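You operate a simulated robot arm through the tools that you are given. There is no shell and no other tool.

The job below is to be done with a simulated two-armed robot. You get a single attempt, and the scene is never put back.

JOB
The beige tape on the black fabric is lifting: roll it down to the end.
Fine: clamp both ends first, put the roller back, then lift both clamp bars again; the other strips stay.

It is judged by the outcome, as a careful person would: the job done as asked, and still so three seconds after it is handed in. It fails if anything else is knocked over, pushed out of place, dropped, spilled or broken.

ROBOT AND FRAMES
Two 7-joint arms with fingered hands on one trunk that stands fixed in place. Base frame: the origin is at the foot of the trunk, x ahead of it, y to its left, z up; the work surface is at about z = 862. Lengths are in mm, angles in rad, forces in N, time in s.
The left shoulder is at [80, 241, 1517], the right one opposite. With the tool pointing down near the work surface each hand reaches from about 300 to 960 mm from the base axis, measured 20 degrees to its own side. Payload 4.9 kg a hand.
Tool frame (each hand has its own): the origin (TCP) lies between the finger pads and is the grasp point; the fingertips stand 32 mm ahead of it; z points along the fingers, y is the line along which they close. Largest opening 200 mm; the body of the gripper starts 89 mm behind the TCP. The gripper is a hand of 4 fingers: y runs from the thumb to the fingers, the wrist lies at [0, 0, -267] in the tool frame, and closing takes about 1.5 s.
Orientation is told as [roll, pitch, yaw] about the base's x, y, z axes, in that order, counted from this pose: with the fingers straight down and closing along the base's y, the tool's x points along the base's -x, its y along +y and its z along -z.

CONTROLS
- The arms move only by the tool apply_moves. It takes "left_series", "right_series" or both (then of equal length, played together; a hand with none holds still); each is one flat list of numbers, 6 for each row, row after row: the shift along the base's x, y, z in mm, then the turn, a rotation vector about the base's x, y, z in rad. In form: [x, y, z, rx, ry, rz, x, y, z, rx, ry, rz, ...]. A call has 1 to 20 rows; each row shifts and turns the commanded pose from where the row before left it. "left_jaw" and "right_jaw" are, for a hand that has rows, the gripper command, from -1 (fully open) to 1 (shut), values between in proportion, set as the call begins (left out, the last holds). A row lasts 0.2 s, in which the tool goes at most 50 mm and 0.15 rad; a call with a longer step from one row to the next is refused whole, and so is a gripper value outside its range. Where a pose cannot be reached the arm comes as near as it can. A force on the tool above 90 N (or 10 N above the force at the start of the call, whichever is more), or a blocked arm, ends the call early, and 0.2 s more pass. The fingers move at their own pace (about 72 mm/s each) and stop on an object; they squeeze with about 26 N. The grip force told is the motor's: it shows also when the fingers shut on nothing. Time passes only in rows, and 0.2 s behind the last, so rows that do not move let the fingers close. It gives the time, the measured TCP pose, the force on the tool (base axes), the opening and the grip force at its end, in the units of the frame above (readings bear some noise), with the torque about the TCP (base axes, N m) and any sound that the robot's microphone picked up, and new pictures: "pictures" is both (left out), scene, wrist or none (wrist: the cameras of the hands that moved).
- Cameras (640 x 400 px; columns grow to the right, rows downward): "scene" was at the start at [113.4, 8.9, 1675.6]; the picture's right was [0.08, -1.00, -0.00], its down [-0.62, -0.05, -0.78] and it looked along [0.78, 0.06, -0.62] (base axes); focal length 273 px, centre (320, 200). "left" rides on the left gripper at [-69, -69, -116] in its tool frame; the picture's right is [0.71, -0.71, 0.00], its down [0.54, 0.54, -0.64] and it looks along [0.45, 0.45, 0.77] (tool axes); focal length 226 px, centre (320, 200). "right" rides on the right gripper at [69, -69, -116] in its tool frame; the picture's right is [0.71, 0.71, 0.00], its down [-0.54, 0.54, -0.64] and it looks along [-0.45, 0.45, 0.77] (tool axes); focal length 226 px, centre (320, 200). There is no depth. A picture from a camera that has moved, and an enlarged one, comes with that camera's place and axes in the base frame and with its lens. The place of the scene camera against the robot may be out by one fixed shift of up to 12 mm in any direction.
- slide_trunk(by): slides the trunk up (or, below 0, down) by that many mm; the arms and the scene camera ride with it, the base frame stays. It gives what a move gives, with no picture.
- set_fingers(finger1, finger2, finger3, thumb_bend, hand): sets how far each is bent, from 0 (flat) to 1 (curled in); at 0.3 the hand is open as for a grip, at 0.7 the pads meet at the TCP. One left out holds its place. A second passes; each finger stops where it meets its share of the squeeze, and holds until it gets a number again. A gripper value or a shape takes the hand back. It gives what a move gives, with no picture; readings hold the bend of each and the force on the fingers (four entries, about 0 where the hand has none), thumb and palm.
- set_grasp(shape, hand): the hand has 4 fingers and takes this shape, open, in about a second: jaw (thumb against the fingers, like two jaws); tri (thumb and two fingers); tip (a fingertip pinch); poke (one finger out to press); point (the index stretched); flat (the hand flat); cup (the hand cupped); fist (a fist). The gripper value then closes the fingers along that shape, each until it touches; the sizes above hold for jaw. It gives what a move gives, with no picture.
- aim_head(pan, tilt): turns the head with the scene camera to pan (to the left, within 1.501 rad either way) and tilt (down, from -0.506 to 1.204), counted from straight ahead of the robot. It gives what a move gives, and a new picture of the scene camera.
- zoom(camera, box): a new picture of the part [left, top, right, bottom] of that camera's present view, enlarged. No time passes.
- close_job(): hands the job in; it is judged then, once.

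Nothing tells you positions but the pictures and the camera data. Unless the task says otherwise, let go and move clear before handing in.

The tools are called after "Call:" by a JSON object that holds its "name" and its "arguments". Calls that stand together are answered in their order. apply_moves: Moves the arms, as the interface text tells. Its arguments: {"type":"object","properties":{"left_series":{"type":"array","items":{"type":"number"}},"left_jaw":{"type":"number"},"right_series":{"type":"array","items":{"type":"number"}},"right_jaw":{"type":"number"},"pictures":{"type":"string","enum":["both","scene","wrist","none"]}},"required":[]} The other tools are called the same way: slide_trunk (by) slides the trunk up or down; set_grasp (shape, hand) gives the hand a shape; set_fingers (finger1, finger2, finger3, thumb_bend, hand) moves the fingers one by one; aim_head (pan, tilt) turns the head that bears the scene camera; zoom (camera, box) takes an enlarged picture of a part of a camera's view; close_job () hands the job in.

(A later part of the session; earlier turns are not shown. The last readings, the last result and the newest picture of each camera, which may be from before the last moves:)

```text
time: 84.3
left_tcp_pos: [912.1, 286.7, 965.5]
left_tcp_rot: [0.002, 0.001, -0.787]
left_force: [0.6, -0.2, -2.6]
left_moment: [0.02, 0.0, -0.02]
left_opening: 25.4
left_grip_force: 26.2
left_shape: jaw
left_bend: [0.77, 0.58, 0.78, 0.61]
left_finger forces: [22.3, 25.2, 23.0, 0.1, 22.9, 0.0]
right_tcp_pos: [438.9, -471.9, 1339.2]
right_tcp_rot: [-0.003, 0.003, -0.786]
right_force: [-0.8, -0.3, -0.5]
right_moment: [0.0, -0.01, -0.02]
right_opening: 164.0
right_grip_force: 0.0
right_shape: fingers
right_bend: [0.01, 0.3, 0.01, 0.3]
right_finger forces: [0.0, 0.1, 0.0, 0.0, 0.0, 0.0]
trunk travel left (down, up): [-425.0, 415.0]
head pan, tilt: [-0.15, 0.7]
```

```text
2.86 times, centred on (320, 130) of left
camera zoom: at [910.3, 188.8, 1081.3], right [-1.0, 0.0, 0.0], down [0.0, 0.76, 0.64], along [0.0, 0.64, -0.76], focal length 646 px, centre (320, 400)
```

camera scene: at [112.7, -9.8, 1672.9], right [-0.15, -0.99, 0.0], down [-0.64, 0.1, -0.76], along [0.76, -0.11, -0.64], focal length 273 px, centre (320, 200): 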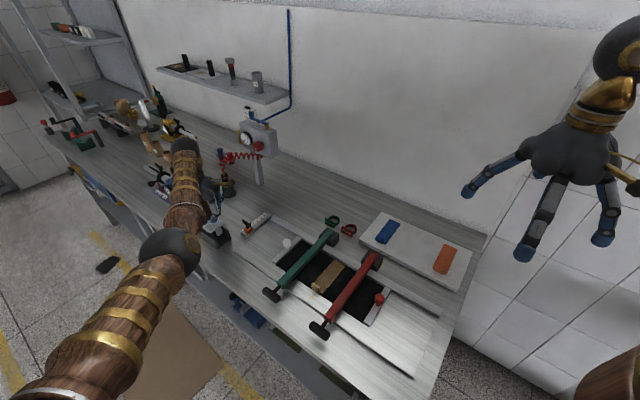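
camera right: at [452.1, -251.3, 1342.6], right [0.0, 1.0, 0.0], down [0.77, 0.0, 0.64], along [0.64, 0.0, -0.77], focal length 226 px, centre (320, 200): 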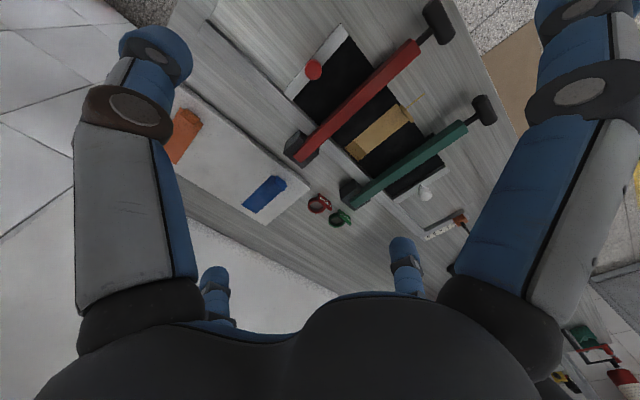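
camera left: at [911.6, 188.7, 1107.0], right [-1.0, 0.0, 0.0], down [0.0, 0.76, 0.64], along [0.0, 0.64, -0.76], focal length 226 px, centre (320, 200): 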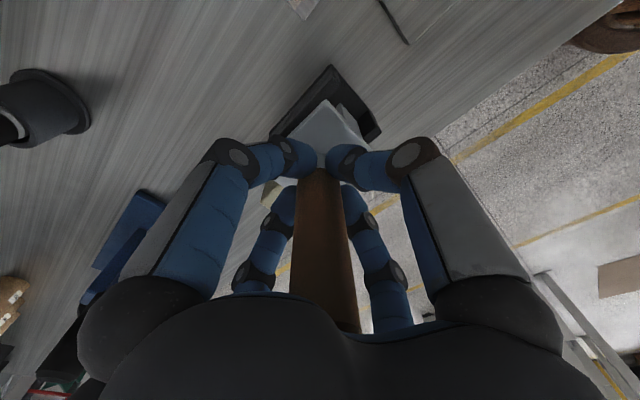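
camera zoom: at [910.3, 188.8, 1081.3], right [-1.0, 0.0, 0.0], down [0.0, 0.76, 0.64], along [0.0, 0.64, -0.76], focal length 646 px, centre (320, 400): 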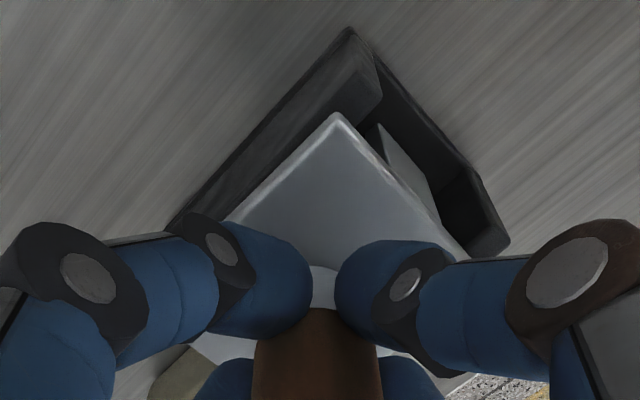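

Call:
{"name": "apply_moves", "arguments": {"left_series": [0, 0, -2, 0, 0, 0, 0, 0, -2, 0, 0, 0], "pictures": "none"}}

Call:
{"name": "zoom", "arguments": {"camera": "left", "box": [200, 80, 440, 320]}}

```text
time: 85.0
left_tcp_pos: [910.9, 286.8, 961.9]
left_tcp_rot: [0.003, 0.002, -0.785]
left_force: [0.2, 0.4, -1.6]
left_moment: [0.08, -0.01, -0.02]
left_opening: 25.5
left_grip_force: 25.9
left_shape: jaw
left_bend: [0.77, 0.58, 0.78, 0.61]
left_finger forces: [22.5, 25.6, 23.1, 0.1, 22.9, 0.0]
right_tcp_pos: [438.5, -472.8, 1339.0]
right_tcp_rot: [0.001, 0.002, -0.787]
right_force: [-0.3, -0.5, -0.5]
right_moment: [0.02, -0.01, 0.02]
right_opening: 163.6
right_grip_force: 0.0
right_shape: fingers
right_bend: [0.01, 0.3, 0.01, 0.3]
right_finger forces: [0.1, 0.0, 0.0, 0.0, 0.1, 0.0]
trunk travel left (down, up): [-425.0, 415.0]
head pan, tilt: [-0.15, 0.7]
```

```text
1.67 times, centred on (320, 200) of left
camera zoom: at [910.1, 188.6, 1077.6], right [-1.0, 0.0, 0.0], down [0.0, 0.76, 0.64], along [0.0, 0.64, -0.76], focal length 377 px, centre (320, 200)
```

zoom: 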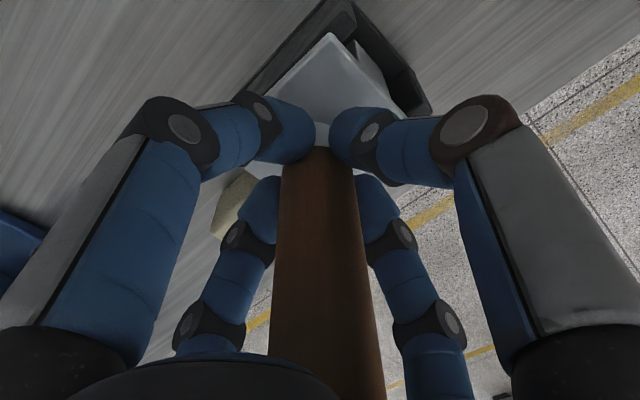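

Call:
{"name": "apply_moves", "arguments": {"left_series": [0, 0, -1, 0, 0, 0, 0, 0, -0.5, 0, 0, 0], "pictures": "none"}}

```text
time: 85.5
left_tcp_pos: [911.1, 287.5, 962.1]
left_tcp_rot: [0.003, 0.003, -0.787]
left_force: [1.6, -1.4, 3.1]
left_moment: [0.09, 0.04, 0.01]
left_opening: 25.6
left_grip_force: 26.2
left_shape: jaw
left_bend: [0.77, 0.58, 0.78, 0.61]
left_finger forces: [23.3, 25.9, 23.8, 0.0, 23.7, 0.0]
right_tcp_pos: [437.9, -472.2, 1338.9]
right_tcp_rot: [-0.001, 0.001, -0.784]
right_force: [0.4, -0.1, 0.1]
right_moment: [0.0, -0.01, 0.0]
right_opening: 163.7
right_grip_force: 0.0
right_shape: fingers
right_bend: [0.01, 0.3, 0.01, 0.3]
right_finger forces: [0.1, 0.0, 0.0, 0.0, 0.0, 0.0]
trunk travel left (down, up): [-425.0, 415.0]
head pan, tilt: [-0.15, 0.7]
```

It is seated (same height as before, weight now on the cradle). Opening the hand.

Call:
{"name": "apply_moves", "arguments": {"left_series": [0, 0, 0, 0, 0, 0, 0, 0, 0, 0, 0, 0, 0, 0, 0, 0, 0, 0, 0, 0, 0, 0, 0, 0, 0, 0, 0, 0, 0, 0, 0, 0, 0, 0, 0, 0, 0, 0, 0, 0, 0, 0, 0, 0, 0, 0, 0, 0], "left_jaw": -1, "pictures": "wrist"}}

Call:
{"name": "zoom", "arguments": {"camera": "left", "box": [200, 40, 440, 320]}}

Call:
{"name": "zoom", "arguments": {"camera": "scene", "box": [170, 170, 270, 260]}}

```text
time: 87.3
left_tcp_pos: [911.1, 286.8, 960.4]
left_tcp_rot: [0.003, 0.002, -0.785]
left_force: [0.3, 0.8, -0.7]
left_moment: [-0.05, -0.02, -0.02]
left_opening: 199.8
left_grip_force: 0.1
left_shape: jaw
left_bend: [0.3, 0.3, 0.3, 0.3]
left_finger forces: [0.0, 0.0, 0.0, 0.0, 0.0, 0.0]
right_tcp_pos: [438.2, -474.2, 1339.4]
right_tcp_rot: [0.0, 0.001, -0.785]
right_force: [0.0, -0.1, 0.3]
right_moment: [-0.01, -0.04, -0.01]
right_opening: 164.1
right_grip_force: 0.0
right_shape: fingers
right_bend: [0.01, 0.3, 0.01, 0.3]
right_finger forces: [0.0, 0.0, 0.0, 0.1, 0.0, 0.0]
trunk travel left (down, up): [-425.0, 415.0]
head pan, tilt: [-0.15, 0.7]
camera left: at [909.7, 188.8, 1076.0], right [-1.0, 0.0, 0.0], down [0.0, 0.76, 0.64], along [0.0, 0.64, -0.76], focal length 226 px, centre (320, 200)
```

left: 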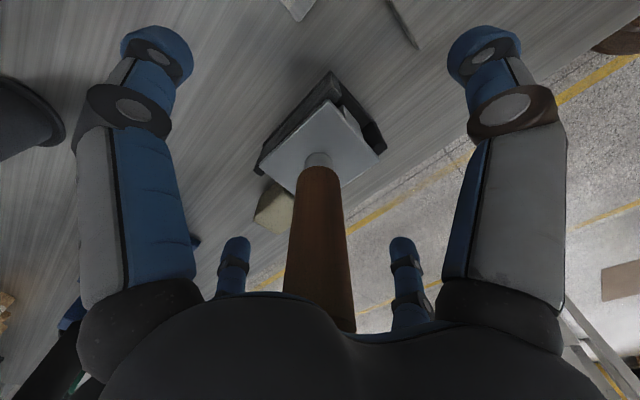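

```text
1.43 times, centred on (320, 180) of left
camera zoom: at [909.7, 188.8, 1076.0], right [-1.0, 0.0, 0.0], down [0.0, 0.76, 0.64], along [0.0, 0.64, -0.76], focal length 323 px, centre (320, 229)
```

zoom: 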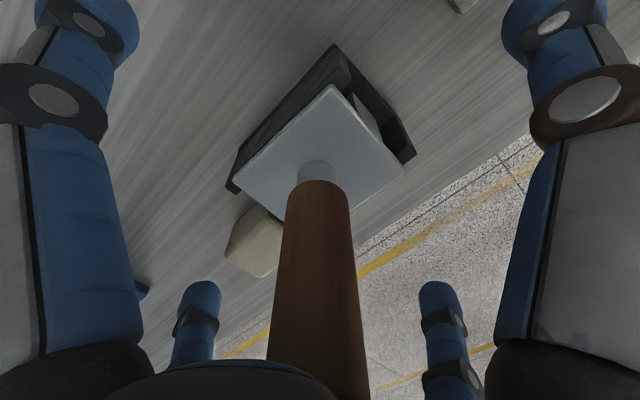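

```text
4.44 times, centred on (220, 215) of scene
camera zoom: at [111.6, -10.6, 1672.9], right [-0.15, -0.99, 0.0], down [-0.64, 0.1, -0.76], along [0.76, -0.11, -0.64], focal length 1212 px, centre (764, 133)
```

zoom: 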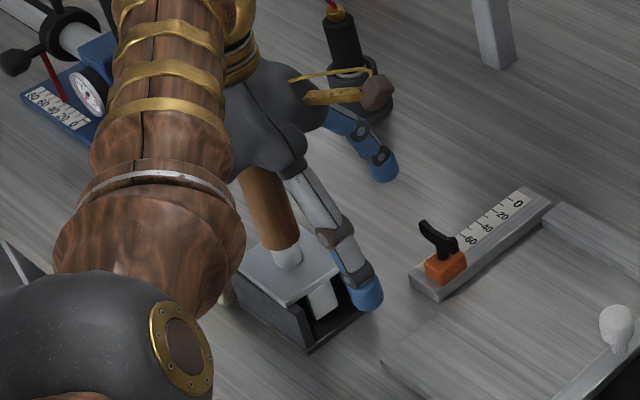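

The roller stands back in its cradle. Raising the left hand straight off and parking it at the left.

Call:
{"name": "apply_moves", "arguments": {"left_series": [0, 0, 10, 0, 0, 0, 0, 0, 20, 0, 0, 0, 0, 0, 40, 0, 0, 0, 0, 0, 45, 0, 0, 0, 0, 0, 45, 0, 0, 0, 0, 0, 45, 0, 0, 0, 0, 0, 45, 0, 0, 0, 0, 0, 45, 0, 0, 0, -30, 10, 30, 0, 0, 0, -40, 20, 15, 0, 0, 0, -40, 20, 15, 0, 0, 0, -40, 20, 15, 0, 0, 0, -40, 20, 15, 0, 0, 0, -40, 20, 15, 0, 0, 0, -40, 20, 15, 0, 0, 0, -40, 20, 15, 0, 0, 0, -40, 20, 15, 0, 0, 0, -40, 20, 15, 0, 0, 0, -40, 20, 15, 0, 0, 0, -40, 20, 15, 0, 0, 0], "pictures": "both"}}

Call:
{"name": "zoom", "arguments": {"camera": "scene", "box": [180, 180, 460, 360]}}

Call:
{"name": "zoom", "arguments": {"camera": "scene", "box": [180, 180, 280, 260]}}

Call:
{"name": "zoom", "arguments": {"camera": "scene", "box": [295, 245, 365, 305]}}

```text
time: 91.5
left_tcp_pos: [438.9, 518.2, 1450.3]
left_tcp_rot: [-0.001, -0.001, -0.788]
left_force: [0.2, 0.8, 0.0]
left_moment: [-0.02, -0.01, 0.01]
left_opening: 199.9
left_grip_force: 0.2
left_shape: jaw
left_bend: [0.3, 0.3, 0.3, 0.3]
left_finger forces: [0.1, 0.0, 0.0, 0.1, 0.0, 0.0]
right_tcp_pos: [436.5, -471.2, 1341.2]
right_tcp_rot: [0.0, 0.0, -0.787]
right_force: [-0.9, 0.1, 0.5]
right_moment: [-0.02, -0.02, 0.01]
right_opening: 163.7
right_grip_force: 0.1
right_shape: fingers
right_bend: [0.01, 0.3, 0.01, 0.3]
right_finger forces: [0.1, 0.1, 0.0, 0.0, 0.1, 0.0]
trunk travel left (down, up): [-425.0, 415.0]
head pan, tilt: [-0.15, 0.7]
camera scene: at [109.8, -8.6, 1673.1], right [-0.15, -0.99, 0.0], down [-0.64, 0.1, -0.77], along [0.76, -0.12, -0.64], focal length 273 px, centre (320, 200)
camera left: at [437.9, 420.6, 1566.3], right [-1.0, 0.0, 0.0], down [0.0, 0.77, 0.64], along [0.0, 0.64, -0.77], focal length 226 px, centre (320, 200)
```

scene: 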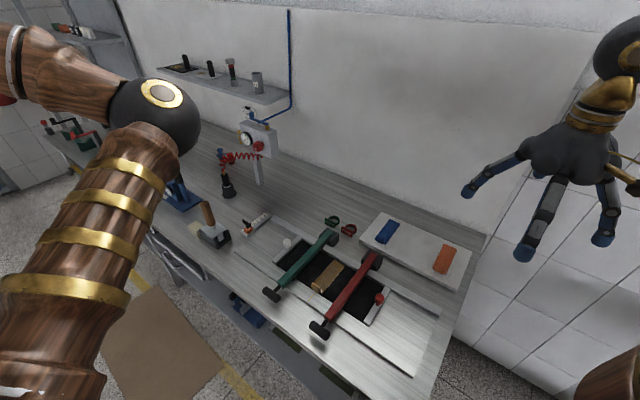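
left: 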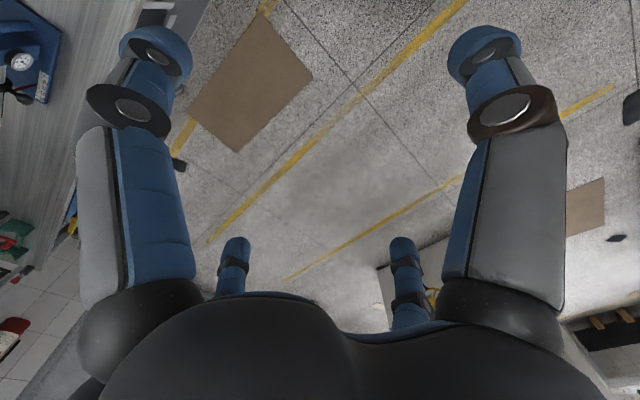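

```text
2.22 times, centred on (320, 270) of scene
camera zoom: at [109.8, -8.6, 1673.1], right [-0.15, -0.99, 0.0], down [-0.64, 0.1, -0.77], along [0.76, -0.12, -0.64], focal length 606 px, centre (320, 44)
```

zoom: 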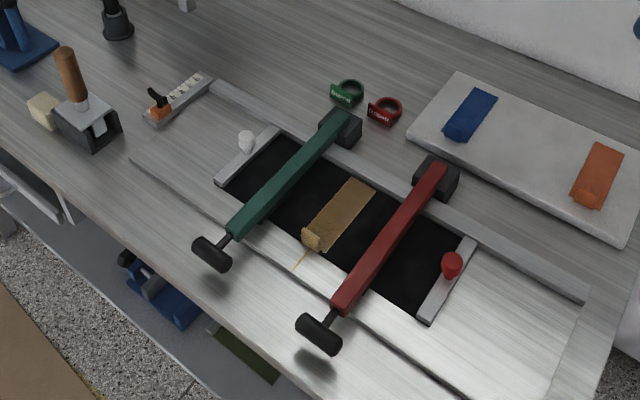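

```text
5.00 times, centred on (230, 220) of scene
camera zoom: at [109.8, -8.6, 1673.1], right [-0.15, -0.99, 0.0], down [-0.64, 0.1, -0.77], along [0.76, -0.12, -0.64], focal length 1364 px, centre (770, 100)
```

zoom: 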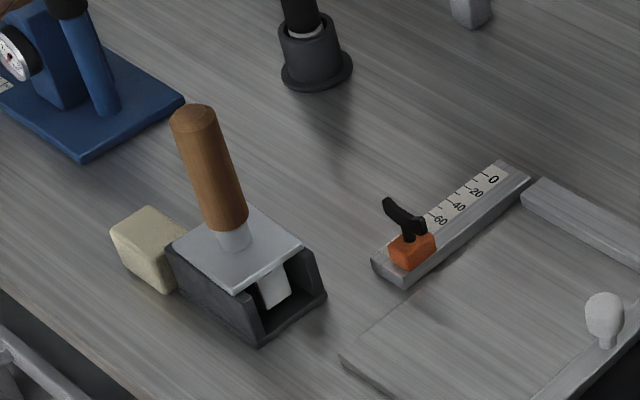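

```text
6.67 times, centred on (330, 275) of scene
camera zoom: at [109.8, -8.6, 1673.1], right [-0.15, -0.99, 0.0], down [-0.64, 0.1, -0.77], along [0.76, -0.12, -0.64], focal length 1819 px, centre (253, -300)
```

zoom: 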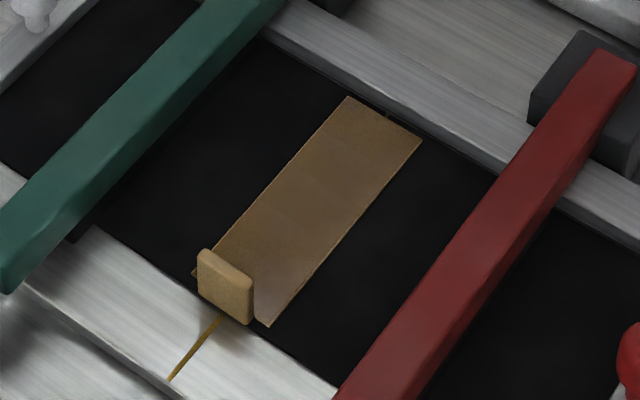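

The roller is upright in its cradle and everything else is in place. Let me check the tape's near end for any unpressed part before lifting the clamps.

Call:
{"name": "zoom", "arguments": {"camera": "scene", "box": [310, 255, 350, 297]}}

Call:
{"name": "zoom", "arguments": {"camera": "right", "box": [425, 120, 480, 175]}}

Call:
{"name": "zoom", "arguments": {"camera": "scene", "box": [313, 278, 335, 297]}}

```text
9.52 times, centred on (330, 276) of scene
camera zoom: at [109.8, -8.6, 1673.1], right [-0.15, -0.99, 0.0], down [-0.64, 0.1, -0.77], along [0.76, -0.12, -0.64], focal length 2598 px, centre (225, -524)
```

zoom: 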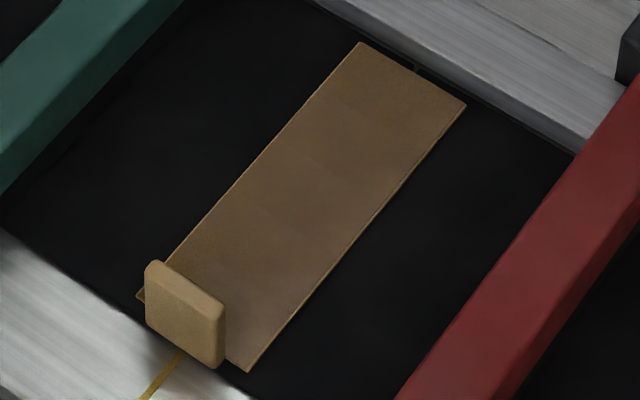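

```text
7.27 times, centred on (452, 148) of right
camera zoom: at [339.9, -471.7, 1456.0], right [0.0, 1.0, 0.0], down [0.77, 0.0, 0.64], along [0.64, 0.0, -0.77], focal length 1644 px, centre (-644, 582)
```

zoom: 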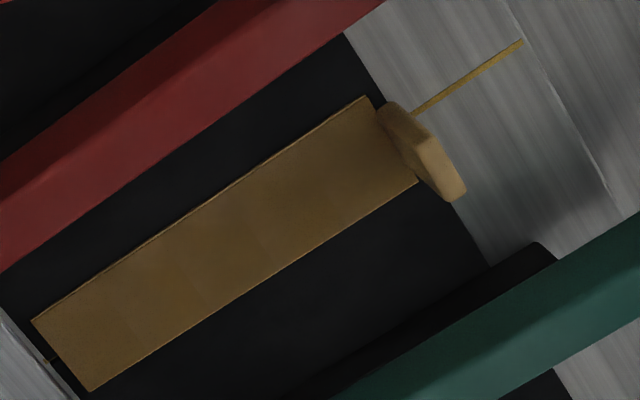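

```text
16.00 times, centred on (324, 288) of scene
camera zoom: at [109.8, -8.6, 1673.1], right [-0.15, -0.99, 0.0], down [-0.64, 0.1, -0.77], along [0.76, -0.12, -0.64], focal length 4365 px, centre (256, -1200)
```

zoom: 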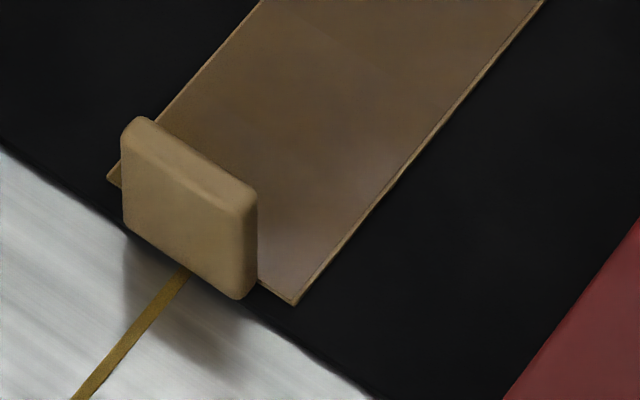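

All tape segments are uniformly pressed down to the tab. Now lifting the clamp bars, green first. I'll bring the right hand back to the pose from which I released the green handle.

Call:
{"name": "apply_moves", "arguments": {"right_series": [18.3, 37.2, -18.7, 0, 0, 0, 18.3, 37.2, -18.7, 0, 0, 0, 18.3, 37.2, -18.7, 0, 0, 0, 18.3, 37.2, -18.7, 0, 0, 0, 18.3, 37.2, -18.7, 0, 0, 0, 18.3, 37.2, -18.7, 0, 0, 0, 3.2, 43.4, 0, 0, 0, 0, 3.2, 43.4, 0, 0, 0, 0, 3.2, 43.4, 0, 0, 0, 0, 3.2, 43.4, 0, 0, 0, 0, 3.2, 43.4, 0, 0, 0, 0, 3.2, 43.4, 0, 0, 0, 0, 3.2, 43.4, 0, 0, 0, 0, 3.2, 43.4, 0, 0, 0, 0, 0, 0, -40, -0.0519, -0.0519, 0, 0, 0, -40, -0.0519, -0.0519, 0, 0, 0, -40, -0.0519, -0.0519, 0, 0, 0, -40, -0.0519, -0.0519, 0, 0, 0, -40, -0.0519, -0.0519, 0, 0, 0, -40, -0.0519, -0.0519, 0], "pictures": "both"}}

Call:
{"name": "zoom", "arguments": {"camera": "right", "box": [160, 40, 480, 290]}}

```text
time: 95.8
left_tcp_pos: [440.7, 518.3, 1450.3]
left_tcp_rot: [0.001, 0.002, -0.787]
left_force: [0.2, 0.9, 0.3]
left_moment: [-0.01, 0.0, -0.01]
left_opening: 199.8
left_grip_force: 0.0
left_shape: jaw
left_bend: [0.3, 0.3, 0.3, 0.3]
left_finger forces: [0.0, 0.1, 0.1, 0.0, 0.0, 0.1]
right_tcp_pos: [573.5, 99.3, 986.0]
right_tcp_rot: [-0.001, -0.44, -0.785]
right_force: [0.2, 0.1, 0.2]
right_moment: [-0.01, 0.01, -0.01]
right_opening: 164.0
right_grip_force: 0.0
right_shape: fingers
right_bend: [0.01, 0.3, 0.01, 0.3]
right_finger forces: [0.1, 0.1, 0.0, 0.1, 0.0, 0.0]
trunk travel left (down, up): [-425.0, 415.0]
head pan, tilt: [-0.15, 0.7]
camera scene: at [111.8, -9.3, 1673.0], right [-0.15, -0.99, 0.0], down [-0.64, 0.1, -0.76], along [0.76, -0.12, -0.64], focal length 273 px, centre (320, 200)
camera right: at [446.4, 128.6, 1061.6], right [0.05, 0.95, -0.3], down [0.54, 0.23, 0.81], along [0.84, -0.2, -0.5], focal length 226 px, centre (320, 200)
```

scene: 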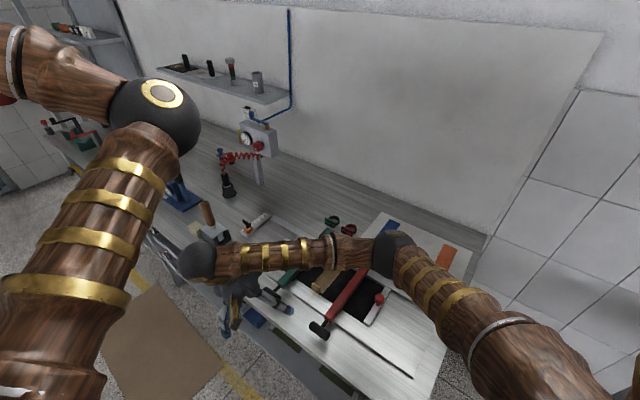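
right: 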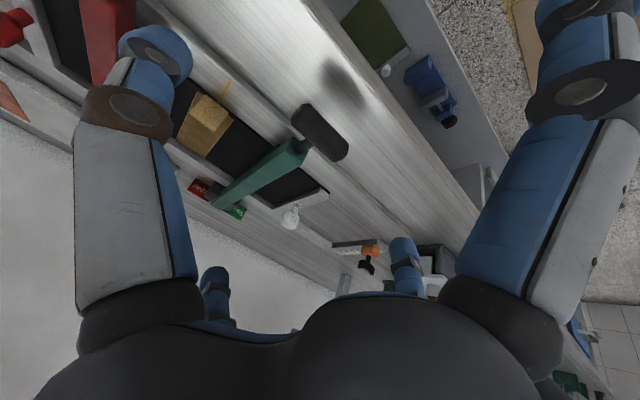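

```text
1.60 times, centred on (320, 165) of right
camera zoom: at [446.4, 128.6, 1061.6], right [0.05, 0.95, -0.3], down [0.54, 0.23, 0.81], along [0.84, -0.2, -0.5], focal length 362 px, centre (320, 256)
```

zoom: 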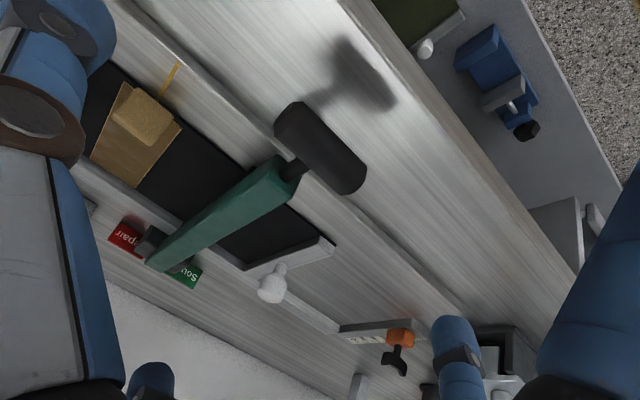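

Call:
{"name": "apply_moves", "arguments": {"right_series": [10.7, -11.5, -28, 0, 0, 0, 10.7, -11.5, -28, 0, 0, 0], "pictures": "wrist"}}

Call:
{"name": "zoom", "arguments": {"camera": "right", "box": [160, 40, 480, 290]}}

```text
time: 96.3
left_tcp_pos: [439.9, 517.2, 1450.3]
left_tcp_rot: [0.002, 0.001, -0.785]
left_force: [0.9, -0.1, 0.6]
left_moment: [-0.03, 0.01, 0.0]
left_opening: 199.4
left_grip_force: 0.0
left_shape: jaw
left_bend: [0.3, 0.3, 0.3, 0.3]
left_finger forces: [0.1, 0.0, 0.0, 0.0, 0.0, 0.0]
right_tcp_pos: [596.5, 74.9, 930.0]
right_tcp_rot: [0.0, -0.437, -0.786]
right_force: [0.2, 0.0, 0.2]
right_moment: [0.04, 0.01, -0.01]
right_opening: 164.1
right_grip_force: 0.2
right_shape: fingers
right_bend: [0.01, 0.3, 0.01, 0.3]
right_finger forces: [0.0, 0.0, 0.1, 0.1, 0.0, 0.0]
trunk travel left (down, up): [-425.0, 415.0]
head pan, tilt: [-0.15, 0.7]
camera right: at [468.7, 104.5, 1005.7], right [0.05, 0.95, -0.3], down [0.54, 0.23, 0.81], along [0.84, -0.2, -0.5], focal length 226 px, centre (320, 200)
```

right: 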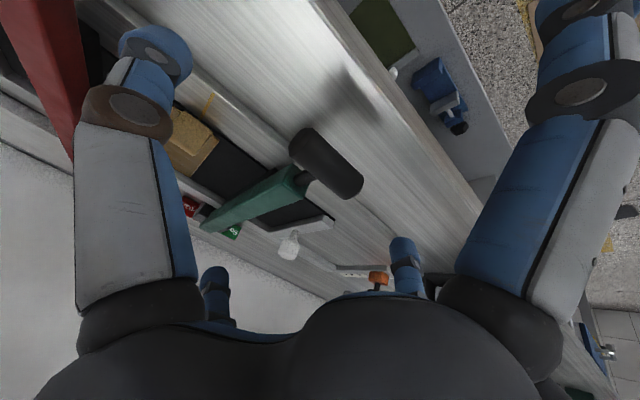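

```text
1.60 times, centred on (320, 165) of right
camera zoom: at [468.7, 104.5, 1005.7], right [0.05, 0.95, -0.3], down [0.54, 0.23, 0.81], along [0.84, -0.2, -0.5], focal length 362 px, centre (320, 256)
```

zoom: 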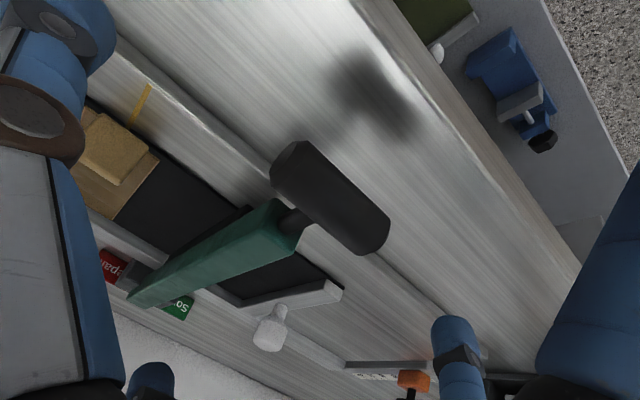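

Call:
{"name": "apply_moves", "arguments": {"right_series": [4.25, -4.3, -19.5, 0, 0, 0, 4.25, -4.3, -19.5, 0, 0, 0], "pictures": "wrist"}}

Call:
{"name": "zoom", "arguments": {"camera": "right", "box": [160, 40, 480, 290]}}

```text
time: 97.0
left_tcp_pos: [441.5, 516.8, 1449.8]
left_tcp_rot: [0.001, 0.001, -0.787]
left_force: [-0.3, 0.0, 0.3]
left_moment: [0.02, -0.02, 0.01]
left_opening: 199.9
left_grip_force: 0.0
left_shape: jaw
left_bend: [0.3, 0.3, 0.3, 0.3]
left_finger forces: [0.0, 0.0, 0.0, 0.1, 0.1, 0.0]
right_tcp_pos: [603.7, 66.7, 889.4]
right_tcp_rot: [-0.001, -0.438, -0.787]
right_force: [0.1, 0.3, 0.1]
right_moment: [0.01, 0.01, 0.01]
right_opening: 163.9
right_grip_force: 0.1
right_shape: fingers
right_bend: [0.01, 0.3, 0.01, 0.3]
right_finger forces: [0.0, 0.1, 0.1, 0.0, 0.1, 0.0]
trunk travel left (down, up): [-425.0, 415.0]
head pan, tilt: [-0.15, 0.7]
camera right: at [476.6, 95.5, 966.1], right [0.05, 0.95, -0.3], down [0.54, 0.23, 0.81], along [0.84, -0.2, -0.5], focal length 226 px, centre (320, 200)
```

right: 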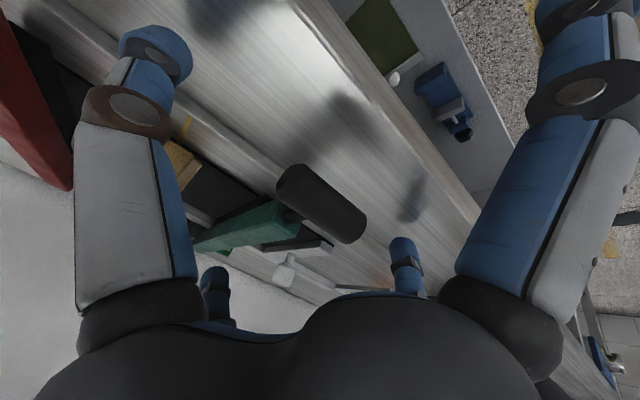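

```text
1.60 times, centred on (320, 165) of right
camera zoom: at [476.6, 95.5, 966.1], right [0.05, 0.95, -0.3], down [0.54, 0.23, 0.81], along [0.84, -0.2, -0.5], focal length 362 px, centre (320, 256)
```

zoom: 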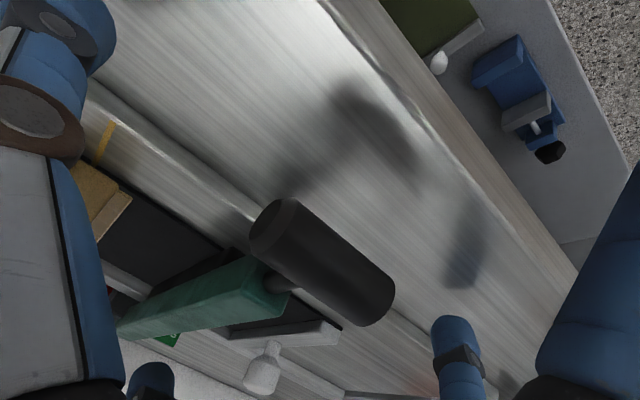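

The handle is centred in the hand again. Closing thumb and finger 2 on its ends.

Call:
{"name": "set_fingers", "arguments": {"hand": "right", "finger2": 0.75, "thumb_bend": 0.75}}

Call:
{"name": "zoom", "arguments": {"camera": "right", "box": [160, 40, 480, 290]}}

```text
time: 98.0
left_tcp_pos: [439.5, 515.5, 1451.0]
left_tcp_rot: [0.004, 0.0, -0.786]
left_force: [0.5, -1.0, 0.5]
left_moment: [0.02, 0.01, 0.01]
left_opening: 199.6
left_grip_force: 0.1
left_shape: jaw
left_bend: [0.3, 0.3, 0.3, 0.3]
left_finger forces: [0.0, 0.0, 0.1, 0.1, 0.0, 0.0]
right_tcp_pos: [602.8, 65.7, 891.1]
right_tcp_rot: [-0.002, -0.438, -0.785]
right_force: [-13.1, -18.6, -6.1]
right_moment: [-0.08, 0.08, -0.03]
right_opening: 129.2
right_grip_force: 19.8
right_shape: fingers
right_bend: [0.01, 0.61, 0.01, 0.64]
right_finger forces: [0.1, 9.4, 0.1, 0.1, 30.7, 0.1]
trunk travel left (down, up): [-425.0, 415.0]
head pan, tilt: [-0.15, 0.7]
```

```text
1.60 times, centred on (320, 165) of right
camera zoom: at [475.2, 94.1, 966.5], right [0.05, 0.95, -0.3], down [0.54, 0.23, 0.81], along [0.84, -0.2, -0.5], focal length 362 px, centre (320, 256)
```

zoom: 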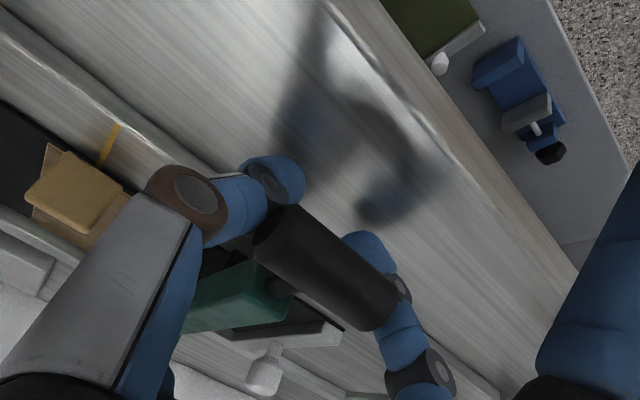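

Same firm pinch. Lifting the green bar along the reverse arc, starting gently.

Call:
{"name": "apply_moves", "arguments": {"right_series": [0.3, -0.3, 8, 0.007, 0.007, 0, 0.3, -0.3, 8, 0.007, 0.007, 0, 0.5, -0.5, 15.6, 0.0135, 0.0135, 0], "pictures": "wrist"}}

```text
time: 98.8
left_tcp_pos: [438.4, 517.0, 1451.2]
left_tcp_rot: [0.003, 0.002, -0.785]
left_force: [0.3, 0.2, -0.1]
left_moment: [0.03, -0.03, 0.0]
left_opening: 199.8
left_grip_force: 0.1
left_shape: jaw
left_bend: [0.3, 0.3, 0.3, 0.3]
left_finger forces: [0.0, 0.0, 0.0, 0.0, 0.0, 0.0]
right_tcp_pos: [602.5, 64.8, 923.7]
right_tcp_rot: [0.002, -0.4, -0.787]
right_force: [-18.4, -16.5, -4.7]
right_moment: [-0.06, 0.23, -0.17]
right_opening: 129.1
right_grip_force: 20.4
right_shape: fingers
right_bend: [0.01, 0.61, 0.01, 0.63]
right_finger forces: [0.1, 9.5, 0.1, 0.1, 31.7, 0.0]
trunk travel left (down, up): [-425.0, 415.0]
head pan, tilt: [-0.15, 0.7]
camera right: at [478.0, 91.9, 1002.9], right [0.04, 0.96, -0.27], down [0.56, 0.21, 0.8], along [0.83, -0.19, -0.53], focal length 226 px, centre (320, 200)
```

right: 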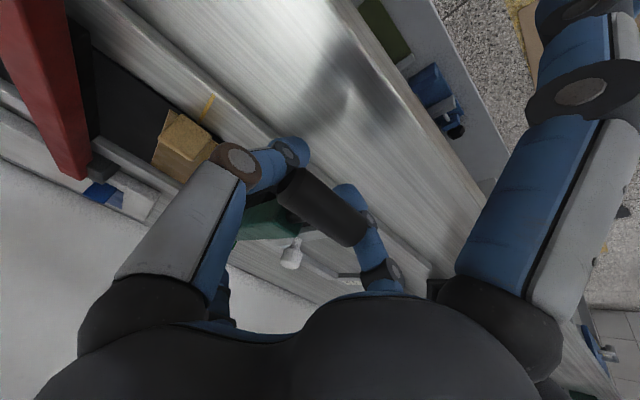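

The bar rises with the hand at low force. Continuing.

Call:
{"name": "apply_moves", "arguments": {"right_series": [1.5, -1.5, 16.8, 0.0135, 0.0135, 0, 2.1, -2.1, 16.7, 0.0135, 0.0135, 0, 2.8, -2.8, 16.5, 0.0135, 0.0135, 0, 3.3, -3.3, 16.3, 0.0135, 0.0135, 0, 3.9, -3.9, 16.0, 0.0135, 0.0135, 0, 4.5, -4.5, 15.7, 0.0135, 0.0135, 0, 5.1, -5.1, 15.4, 0.0135, 0.0135, 0], "pictures": "wrist"}}

```text
time: 100.3
left_tcp_pos: [436.5, 516.2, 1451.5]
left_tcp_rot: [0.003, 0.0, -0.785]
left_force: [0.9, 0.0, -0.6]
left_moment: [-0.01, 0.02, 0.0]
left_opening: 200.1
left_grip_force: 0.1
left_shape: jaw
left_bend: [0.3, 0.3, 0.3, 0.3]
left_finger forces: [0.0, 0.1, 0.1, 0.0, 0.1, 0.0]
right_tcp_pos: [624.5, 42.3, 1037.7]
right_tcp_rot: [0.005, -0.265, -0.785]
right_force: [-24.5, -2.7, 5.3]
right_moment: [0.05, 0.2, -0.35]
right_opening: 128.7
right_grip_force: 19.5
right_shape: fingers
right_bend: [0.01, 0.61, 0.01, 0.63]
right_finger forces: [0.0, 9.5, 0.0, 0.0, 29.2, 0.1]
trunk travel left (down, up): [-425.0, 415.0]
head pan, tilt: [-0.15, 0.7]
camera right: at [507.7, 61.0, 1131.4], right [0.02, 0.98, -0.18], down [0.63, 0.13, 0.76], along [0.78, -0.13, -0.62], focal length 226 px, centre (320, 200)
```

right: 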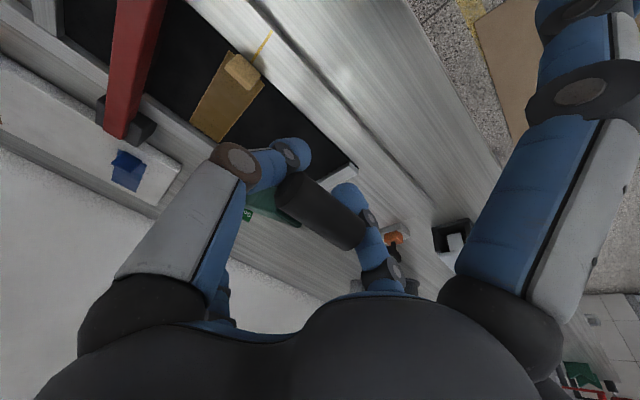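

Call:
{"name": "apply_moves", "arguments": {"right_series": [4.0, -4.0, 14.9, 0.0135, 0.0135, 0, 5.2, -5.2, 14.5, 0.0135, 0.0135, 0, 6.2, -6.2, 14.0, 0.0135, 0.0135, 0, 7.0, -7.0, 13.5, 0.0135, 0.0135, 0, 7.7, -7.7, 13.0, 0.0135, 0.0135, 0, 8.2, -8.2, 12.4, 0.0135, 0.0135, 0, 8.6, -8.6, 11.8, 0.0135, 0.0135, 0], "pictures": "both"}}

```text
time: 102.0
left_tcp_pos: [437.1, 516.3, 1452.3]
left_tcp_rot: [0.004, 0.0, -0.787]
left_force: [-0.3, -0.6, -0.5]
left_moment: [0.03, -0.03, -0.01]
left_opening: 200.0
left_grip_force: 0.1
left_shape: jaw
left_bend: [0.3, 0.3, 0.3, 0.3]
left_finger forces: [0.1, 0.1, 0.1, 0.1, 0.0, 0.1]
right_tcp_pos: [672.0, -6.1, 1130.3]
right_tcp_rot: [0.0, -0.135, -0.788]
right_force: [-16.6, -8.4, 5.9]
right_moment: [0.02, 0.18, -0.11]
right_opening: 128.5
right_grip_force: 18.2
right_shape: fingers
right_bend: [0.01, 0.61, 0.01, 0.64]
right_finger forces: [0.0, 9.4, 0.0, 0.0, 27.6, 0.0]
trunk travel left (down, up): [-425.0, 415.0]
head pan, tilt: [-0.15, 0.7]
camera scene: at [108.1, -12.4, 1673.2], right [-0.15, -0.99, 0.0], down [-0.64, 0.1, -0.77], along [0.76, -0.11, -0.64], focal length 273 px, centre (320, 200)
camera right: at [564.9, 3.2, 1236.7], right [0.01, 1.0, -0.09], down [0.7, 0.06, 0.71], along [0.71, -0.07, -0.7], focal length 226 px, centre (320, 200)
```

scene: 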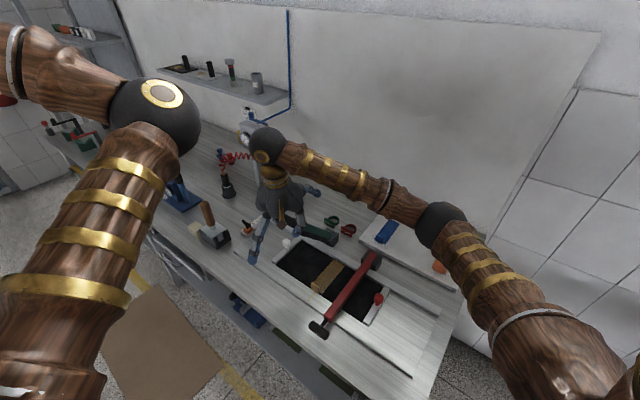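
right: 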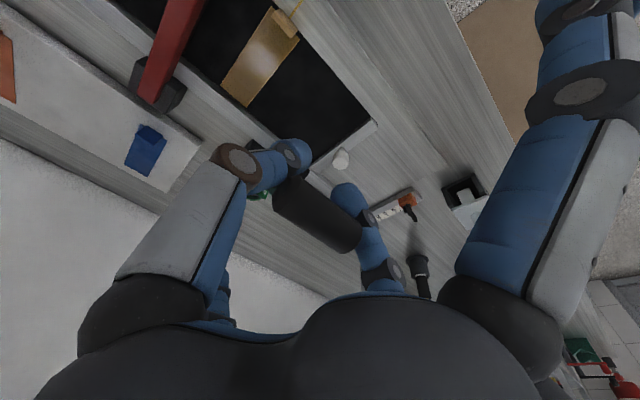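

Call:
{"name": "apply_moves", "arguments": {"right_series": [9.0, -9.0, 11.1, 0.0135, 0.0135, 0, 9.5, -9.5, 10.4, 0.0135, 0.0135, 0, 9.8, -9.8, 9.7, 0.0135, 0.0135, 0, 10.2, -10.2, 9.0, 0.0135, 0.0135, 0, 10.5, -10.5, 8.2, 0.0135, 0.0135, 0, 10.8, -10.8, 7.4, 0.0135, 0.0135, 0], "pictures": "both"}}

Call:
{"name": "zoom", "arguments": {"camera": "scene", "box": [240, 120, 400, 270]}}

```text
time: 103.3
left_tcp_pos: [437.9, 513.9, 1453.4]
left_tcp_rot: [0.004, 0.002, -0.786]
left_force: [0.5, 0.3, -0.9]
left_moment: [0.0, -0.01, 0.03]
left_opening: 199.8
left_grip_force: 0.0
left_shape: jaw
left_bend: [0.3, 0.3, 0.3, 0.3]
left_finger forces: [0.0, 0.0, 0.1, 0.0, 0.0, 0.0]
right_tcp_pos: [731.5, -65.9, 1186.2]
right_tcp_rot: [0.002, -0.018, -0.788]
right_force: [-14.8, -12.5, 5.5]
right_moment: [0.03, 0.12, -0.04]
right_opening: 128.4
right_grip_force: 15.8
right_shape: fingers
right_bend: [0.01, 0.61, 0.01, 0.64]
right_finger forces: [0.0, 7.4, 0.0, 0.0, 24.1, 0.1]
trunk travel left (down, up): [-425.0, 415.0]
head pan, tilt: [-0.15, 0.7]
camera scene: at [108.4, -13.3, 1673.1], right [-0.15, -0.99, 0.0], down [-0.64, 0.1, -0.77], along [0.76, -0.11, -0.64], focal length 273 px, centre (320, 200)
camera right: at [633.4, -65.6, 1300.9], right [0.0, 1.0, -0.01], down [0.76, 0.01, 0.65], along [0.65, -0.01, -0.76], focal length 226 px, centre (320, 200)
```

scene: 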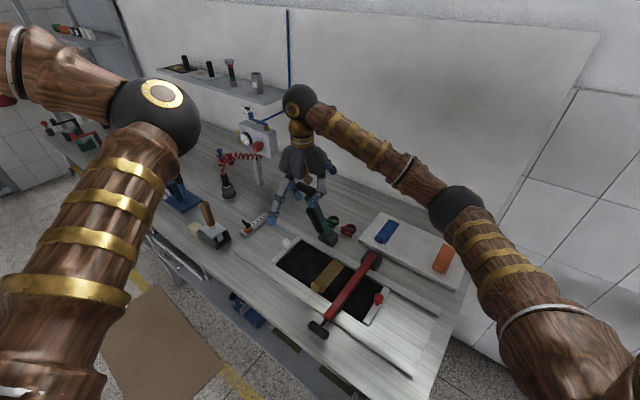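
right: 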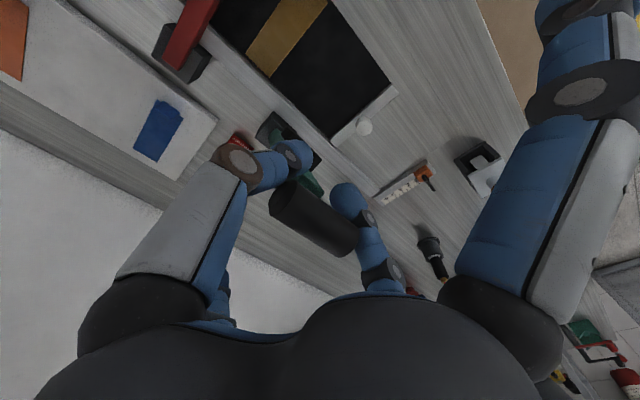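

```text
2.67 times, centred on (320, 195) of scene
camera zoom: at [108.4, -13.3, 1673.1], right [-0.15, -0.99, 0.0], down [-0.64, 0.1, -0.77], along [0.76, -0.11, -0.64], focal length 728 px, centre (320, 213)
```

zoom: 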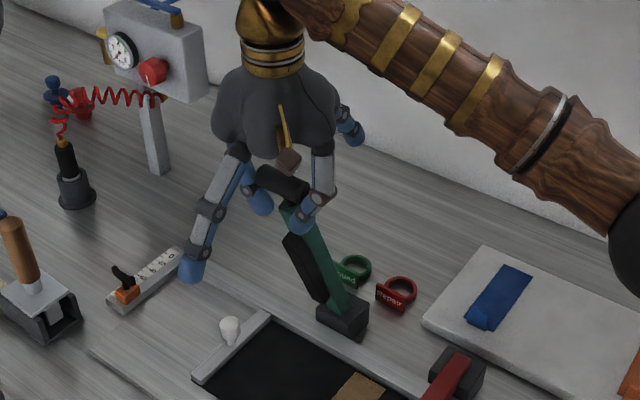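

Call:
{"name": "apply_moves", "arguments": {"right_series": [7.2, -7.2, 4.4, 0.006, 0.006, 0, 7.2, -7.2, 3.8, 0.006, 0.006, 0, 5.5, -5.5, 2.5, 0, 0, 0], "pictures": "none"}}

Call:
{"name": "zoom", "arguments": {"camera": "scene", "box": [240, 120, 400, 270]}}

```text
time: 104.2
left_tcp_pos: [435.0, 521.0, 1450.7]
left_tcp_rot: [0.006, 0.0, -0.785]
left_force: [1.3, 0.6, 0.4]
left_moment: [-0.03, 0.03, 0.0]
left_opening: 199.8
left_grip_force: 0.1
left_shape: jaw
left_bend: [0.3, 0.3, 0.3, 0.3]
left_finger forces: [0.0, 0.0, 0.0, 0.1, 0.0, 0.0]
right_tcp_pos: [748.0, -80.4, 1196.9]
right_tcp_rot: [-0.003, -0.004, -0.781]
right_force: [-38.9, 2.6, -20.5]
right_moment: [-0.05, 0.19, -0.56]
right_opening: 129.5
right_grip_force: 21.4
right_shape: fingers
right_bend: [0.01, 0.62, 0.01, 0.63]
right_finger forces: [0.1, 10.2, 0.0, 0.1, 32.6, 0.0]
trunk travel left (down, up): [-425.0, 415.0]
head pan, tilt: [-0.15, 0.7]
```

```text
2.67 times, centred on (320, 195) of scene
camera zoom: at [104.9, -7.4, 1672.8], right [-0.15, -0.99, 0.0], down [-0.63, 0.09, -0.77], along [0.76, -0.11, -0.64], focal length 728 px, centre (320, 213)
```

zoom: 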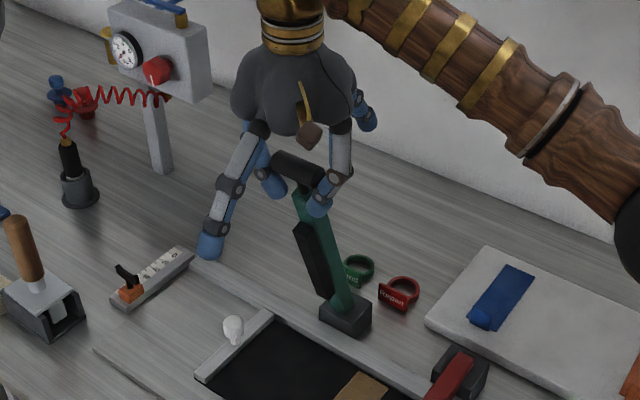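

The green lever has reached its upright stop (resistance about 29 N). Easing back slightly and releasing.

Call:
{"name": "apply_moves", "arguments": {"right_series": [-1.5, 1.5, -1.5, 0, 0, 0], "pictures": "none"}}

Call:
{"name": "set_fingers", "arguments": {"hand": "right", "finger2": 0.3, "thumb_bend": 0.3}}

Call:
{"name": "apply_moves", "arguments": {"right_series": [0, 0, 20, 0, 0, 0, 0, 0, 35, 0, 0, 0, 0, 0, 40, 0, 0, 0, 0, 0, 40, 0, 0, 0], "pictures": "both"}}

Call:
{"name": "zoom", "arguments": {"camera": "scene", "box": [240, 160, 400, 270]}}

Call:
{"name": "zoom", "arguments": {"camera": "right", "box": [200, 20, 440, 220]}}

```text
time: 104.5
left_tcp_pos: [436.1, 519.1, 1451.7]
left_tcp_rot: [0.001, -0.003, -0.785]
left_force: [-0.4, 1.3, 0.1]
left_moment: [-0.03, -0.03, 0.01]
left_opening: 199.9
left_grip_force: 0.0
left_shape: jaw
left_bend: [0.3, 0.3, 0.3, 0.3]
left_finger forces: [0.1, 0.1, 0.0, 0.0, 0.0, 0.0]
right_tcp_pos: [750.5, -81.1, 1196.5]
right_tcp_rot: [0.0, -0.005, -0.785]
right_force: [-34.9, 3.4, -15.4]
right_moment: [-0.11, 0.2, -0.42]
right_opening: 129.3
right_grip_force: 20.5
right_shape: fingers
right_bend: [0.01, 0.62, 0.01, 0.63]
right_finger forces: [0.0, 10.5, 0.0, 0.0, 30.1, 0.0]
trunk travel left (down, up): [-425.0, 415.0]
head pan, tilt: [-0.15, 0.7]
```

```text
time: 105.5
left_tcp_pos: [441.9, 517.2, 1450.1]
left_tcp_rot: [0.0, 0.003, -0.788]
left_force: [0.1, 0.0, 0.5]
left_moment: [0.0, 0.0, 0.0]
left_opening: 200.0
left_grip_force: 0.0
left_shape: jaw
left_bend: [0.3, 0.3, 0.3, 0.3]
left_finger forces: [0.0, 0.0, 0.1, 0.2, 0.0, 0.1]
right_tcp_pos: [754.6, -83.5, 1194.2]
right_tcp_rot: [-0.001, -0.002, -0.788]
right_force: [-0.1, 0.1, -0.6]
right_moment: [0.01, 0.0, 0.0]
right_opening: 163.9
right_grip_force: 0.0
right_shape: fingers
right_bend: [0.01, 0.3, 0.01, 0.3]
right_finger forces: [0.1, 0.0, 0.0, 0.0, 0.0, 0.0]
trunk travel left (down, up): [-425.0, 415.0]
head pan, tilt: [-0.15, 0.7]
```

```text
time: 106.5
left_tcp_pos: [439.3, 518.0, 1450.8]
left_tcp_rot: [0.003, -0.001, -0.785]
left_force: [-0.2, 1.5, -0.6]
left_moment: [-0.01, -0.01, 0.02]
left_opening: 199.8
left_grip_force: 0.1
left_shape: jaw
left_bend: [0.3, 0.3, 0.3, 0.3]
left_finger forces: [0.0, 0.0, 0.0, 0.0, 0.0, 0.1]
right_tcp_pos: [753.2, -84.0, 1331.1]
right_tcp_rot: [0.0, -0.002, -0.788]
right_force: [-0.2, -0.6, 0.4]
right_moment: [-0.01, -0.02, 0.03]
right_opening: 164.0
right_grip_force: 0.0
right_shape: fingers
right_bend: [0.01, 0.3, 0.01, 0.3]
right_finger forces: [0.0, 0.0, 0.1, 0.0, 0.1, 0.0]
trunk travel left (down, up): [-425.0, 415.0]
head pan, tilt: [-0.15, 0.7]
camera scene: at [110.1, -9.8, 1673.0], right [-0.15, -0.99, 0.0], down [-0.64, 0.1, -0.77], along [0.76, -0.11, -0.64], focal length 273 px, centre (320, 200)
camera right: at [654.5, -83.5, 1446.2], right [0.0, 1.0, 0.0], down [0.76, 0.0, 0.65], along [0.65, 0.0, -0.76], focal length 226 px, centre (320, 200)
```

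scene: 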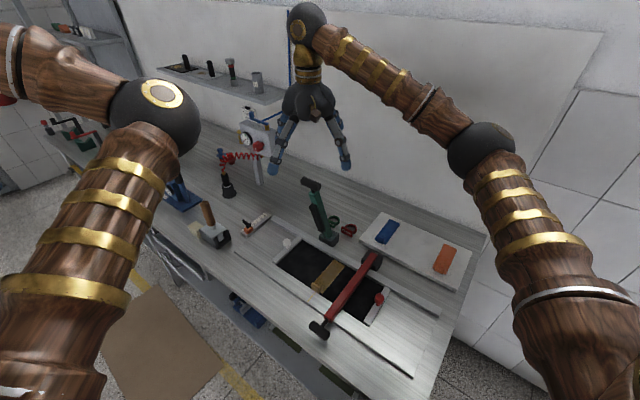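
right: 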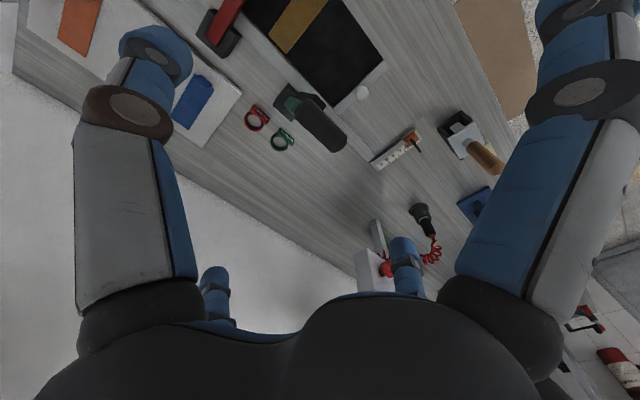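

```text
3.64 times, centred on (320, 215) of scene
camera zoom: at [110.1, -9.8, 1673.0], right [-0.15, -0.99, 0.0], down [-0.64, 0.1, -0.77], along [0.76, -0.11, -0.64], focal length 992 px, centre (320, 146)
```

zoom: 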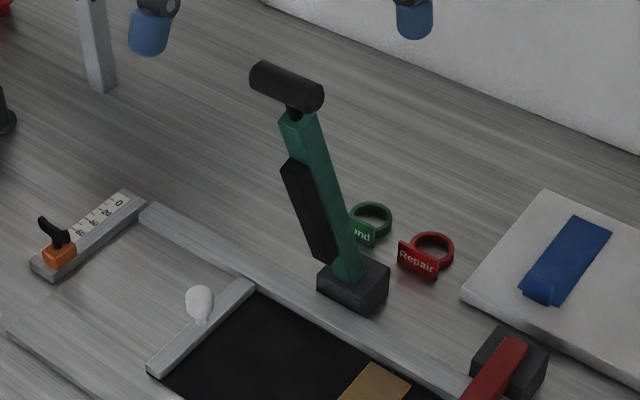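

```text
2.00 times, centred on (320, 120) of right
camera zoom: at [654.5, -83.5, 1446.2], right [0.0, 1.0, 0.0], down [0.76, 0.0, 0.65], along [0.65, 0.0, -0.76], focal length 452 px, centre (320, 360)
```

zoom: 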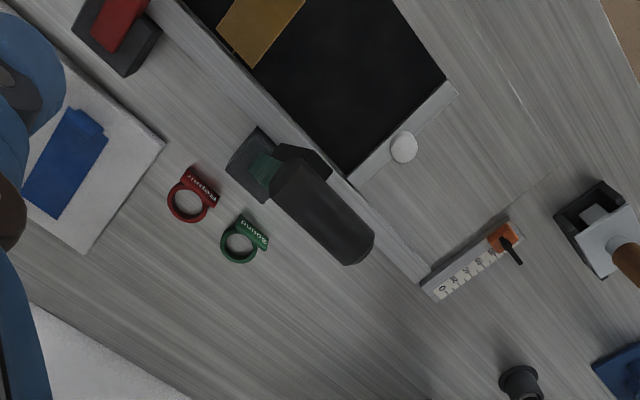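

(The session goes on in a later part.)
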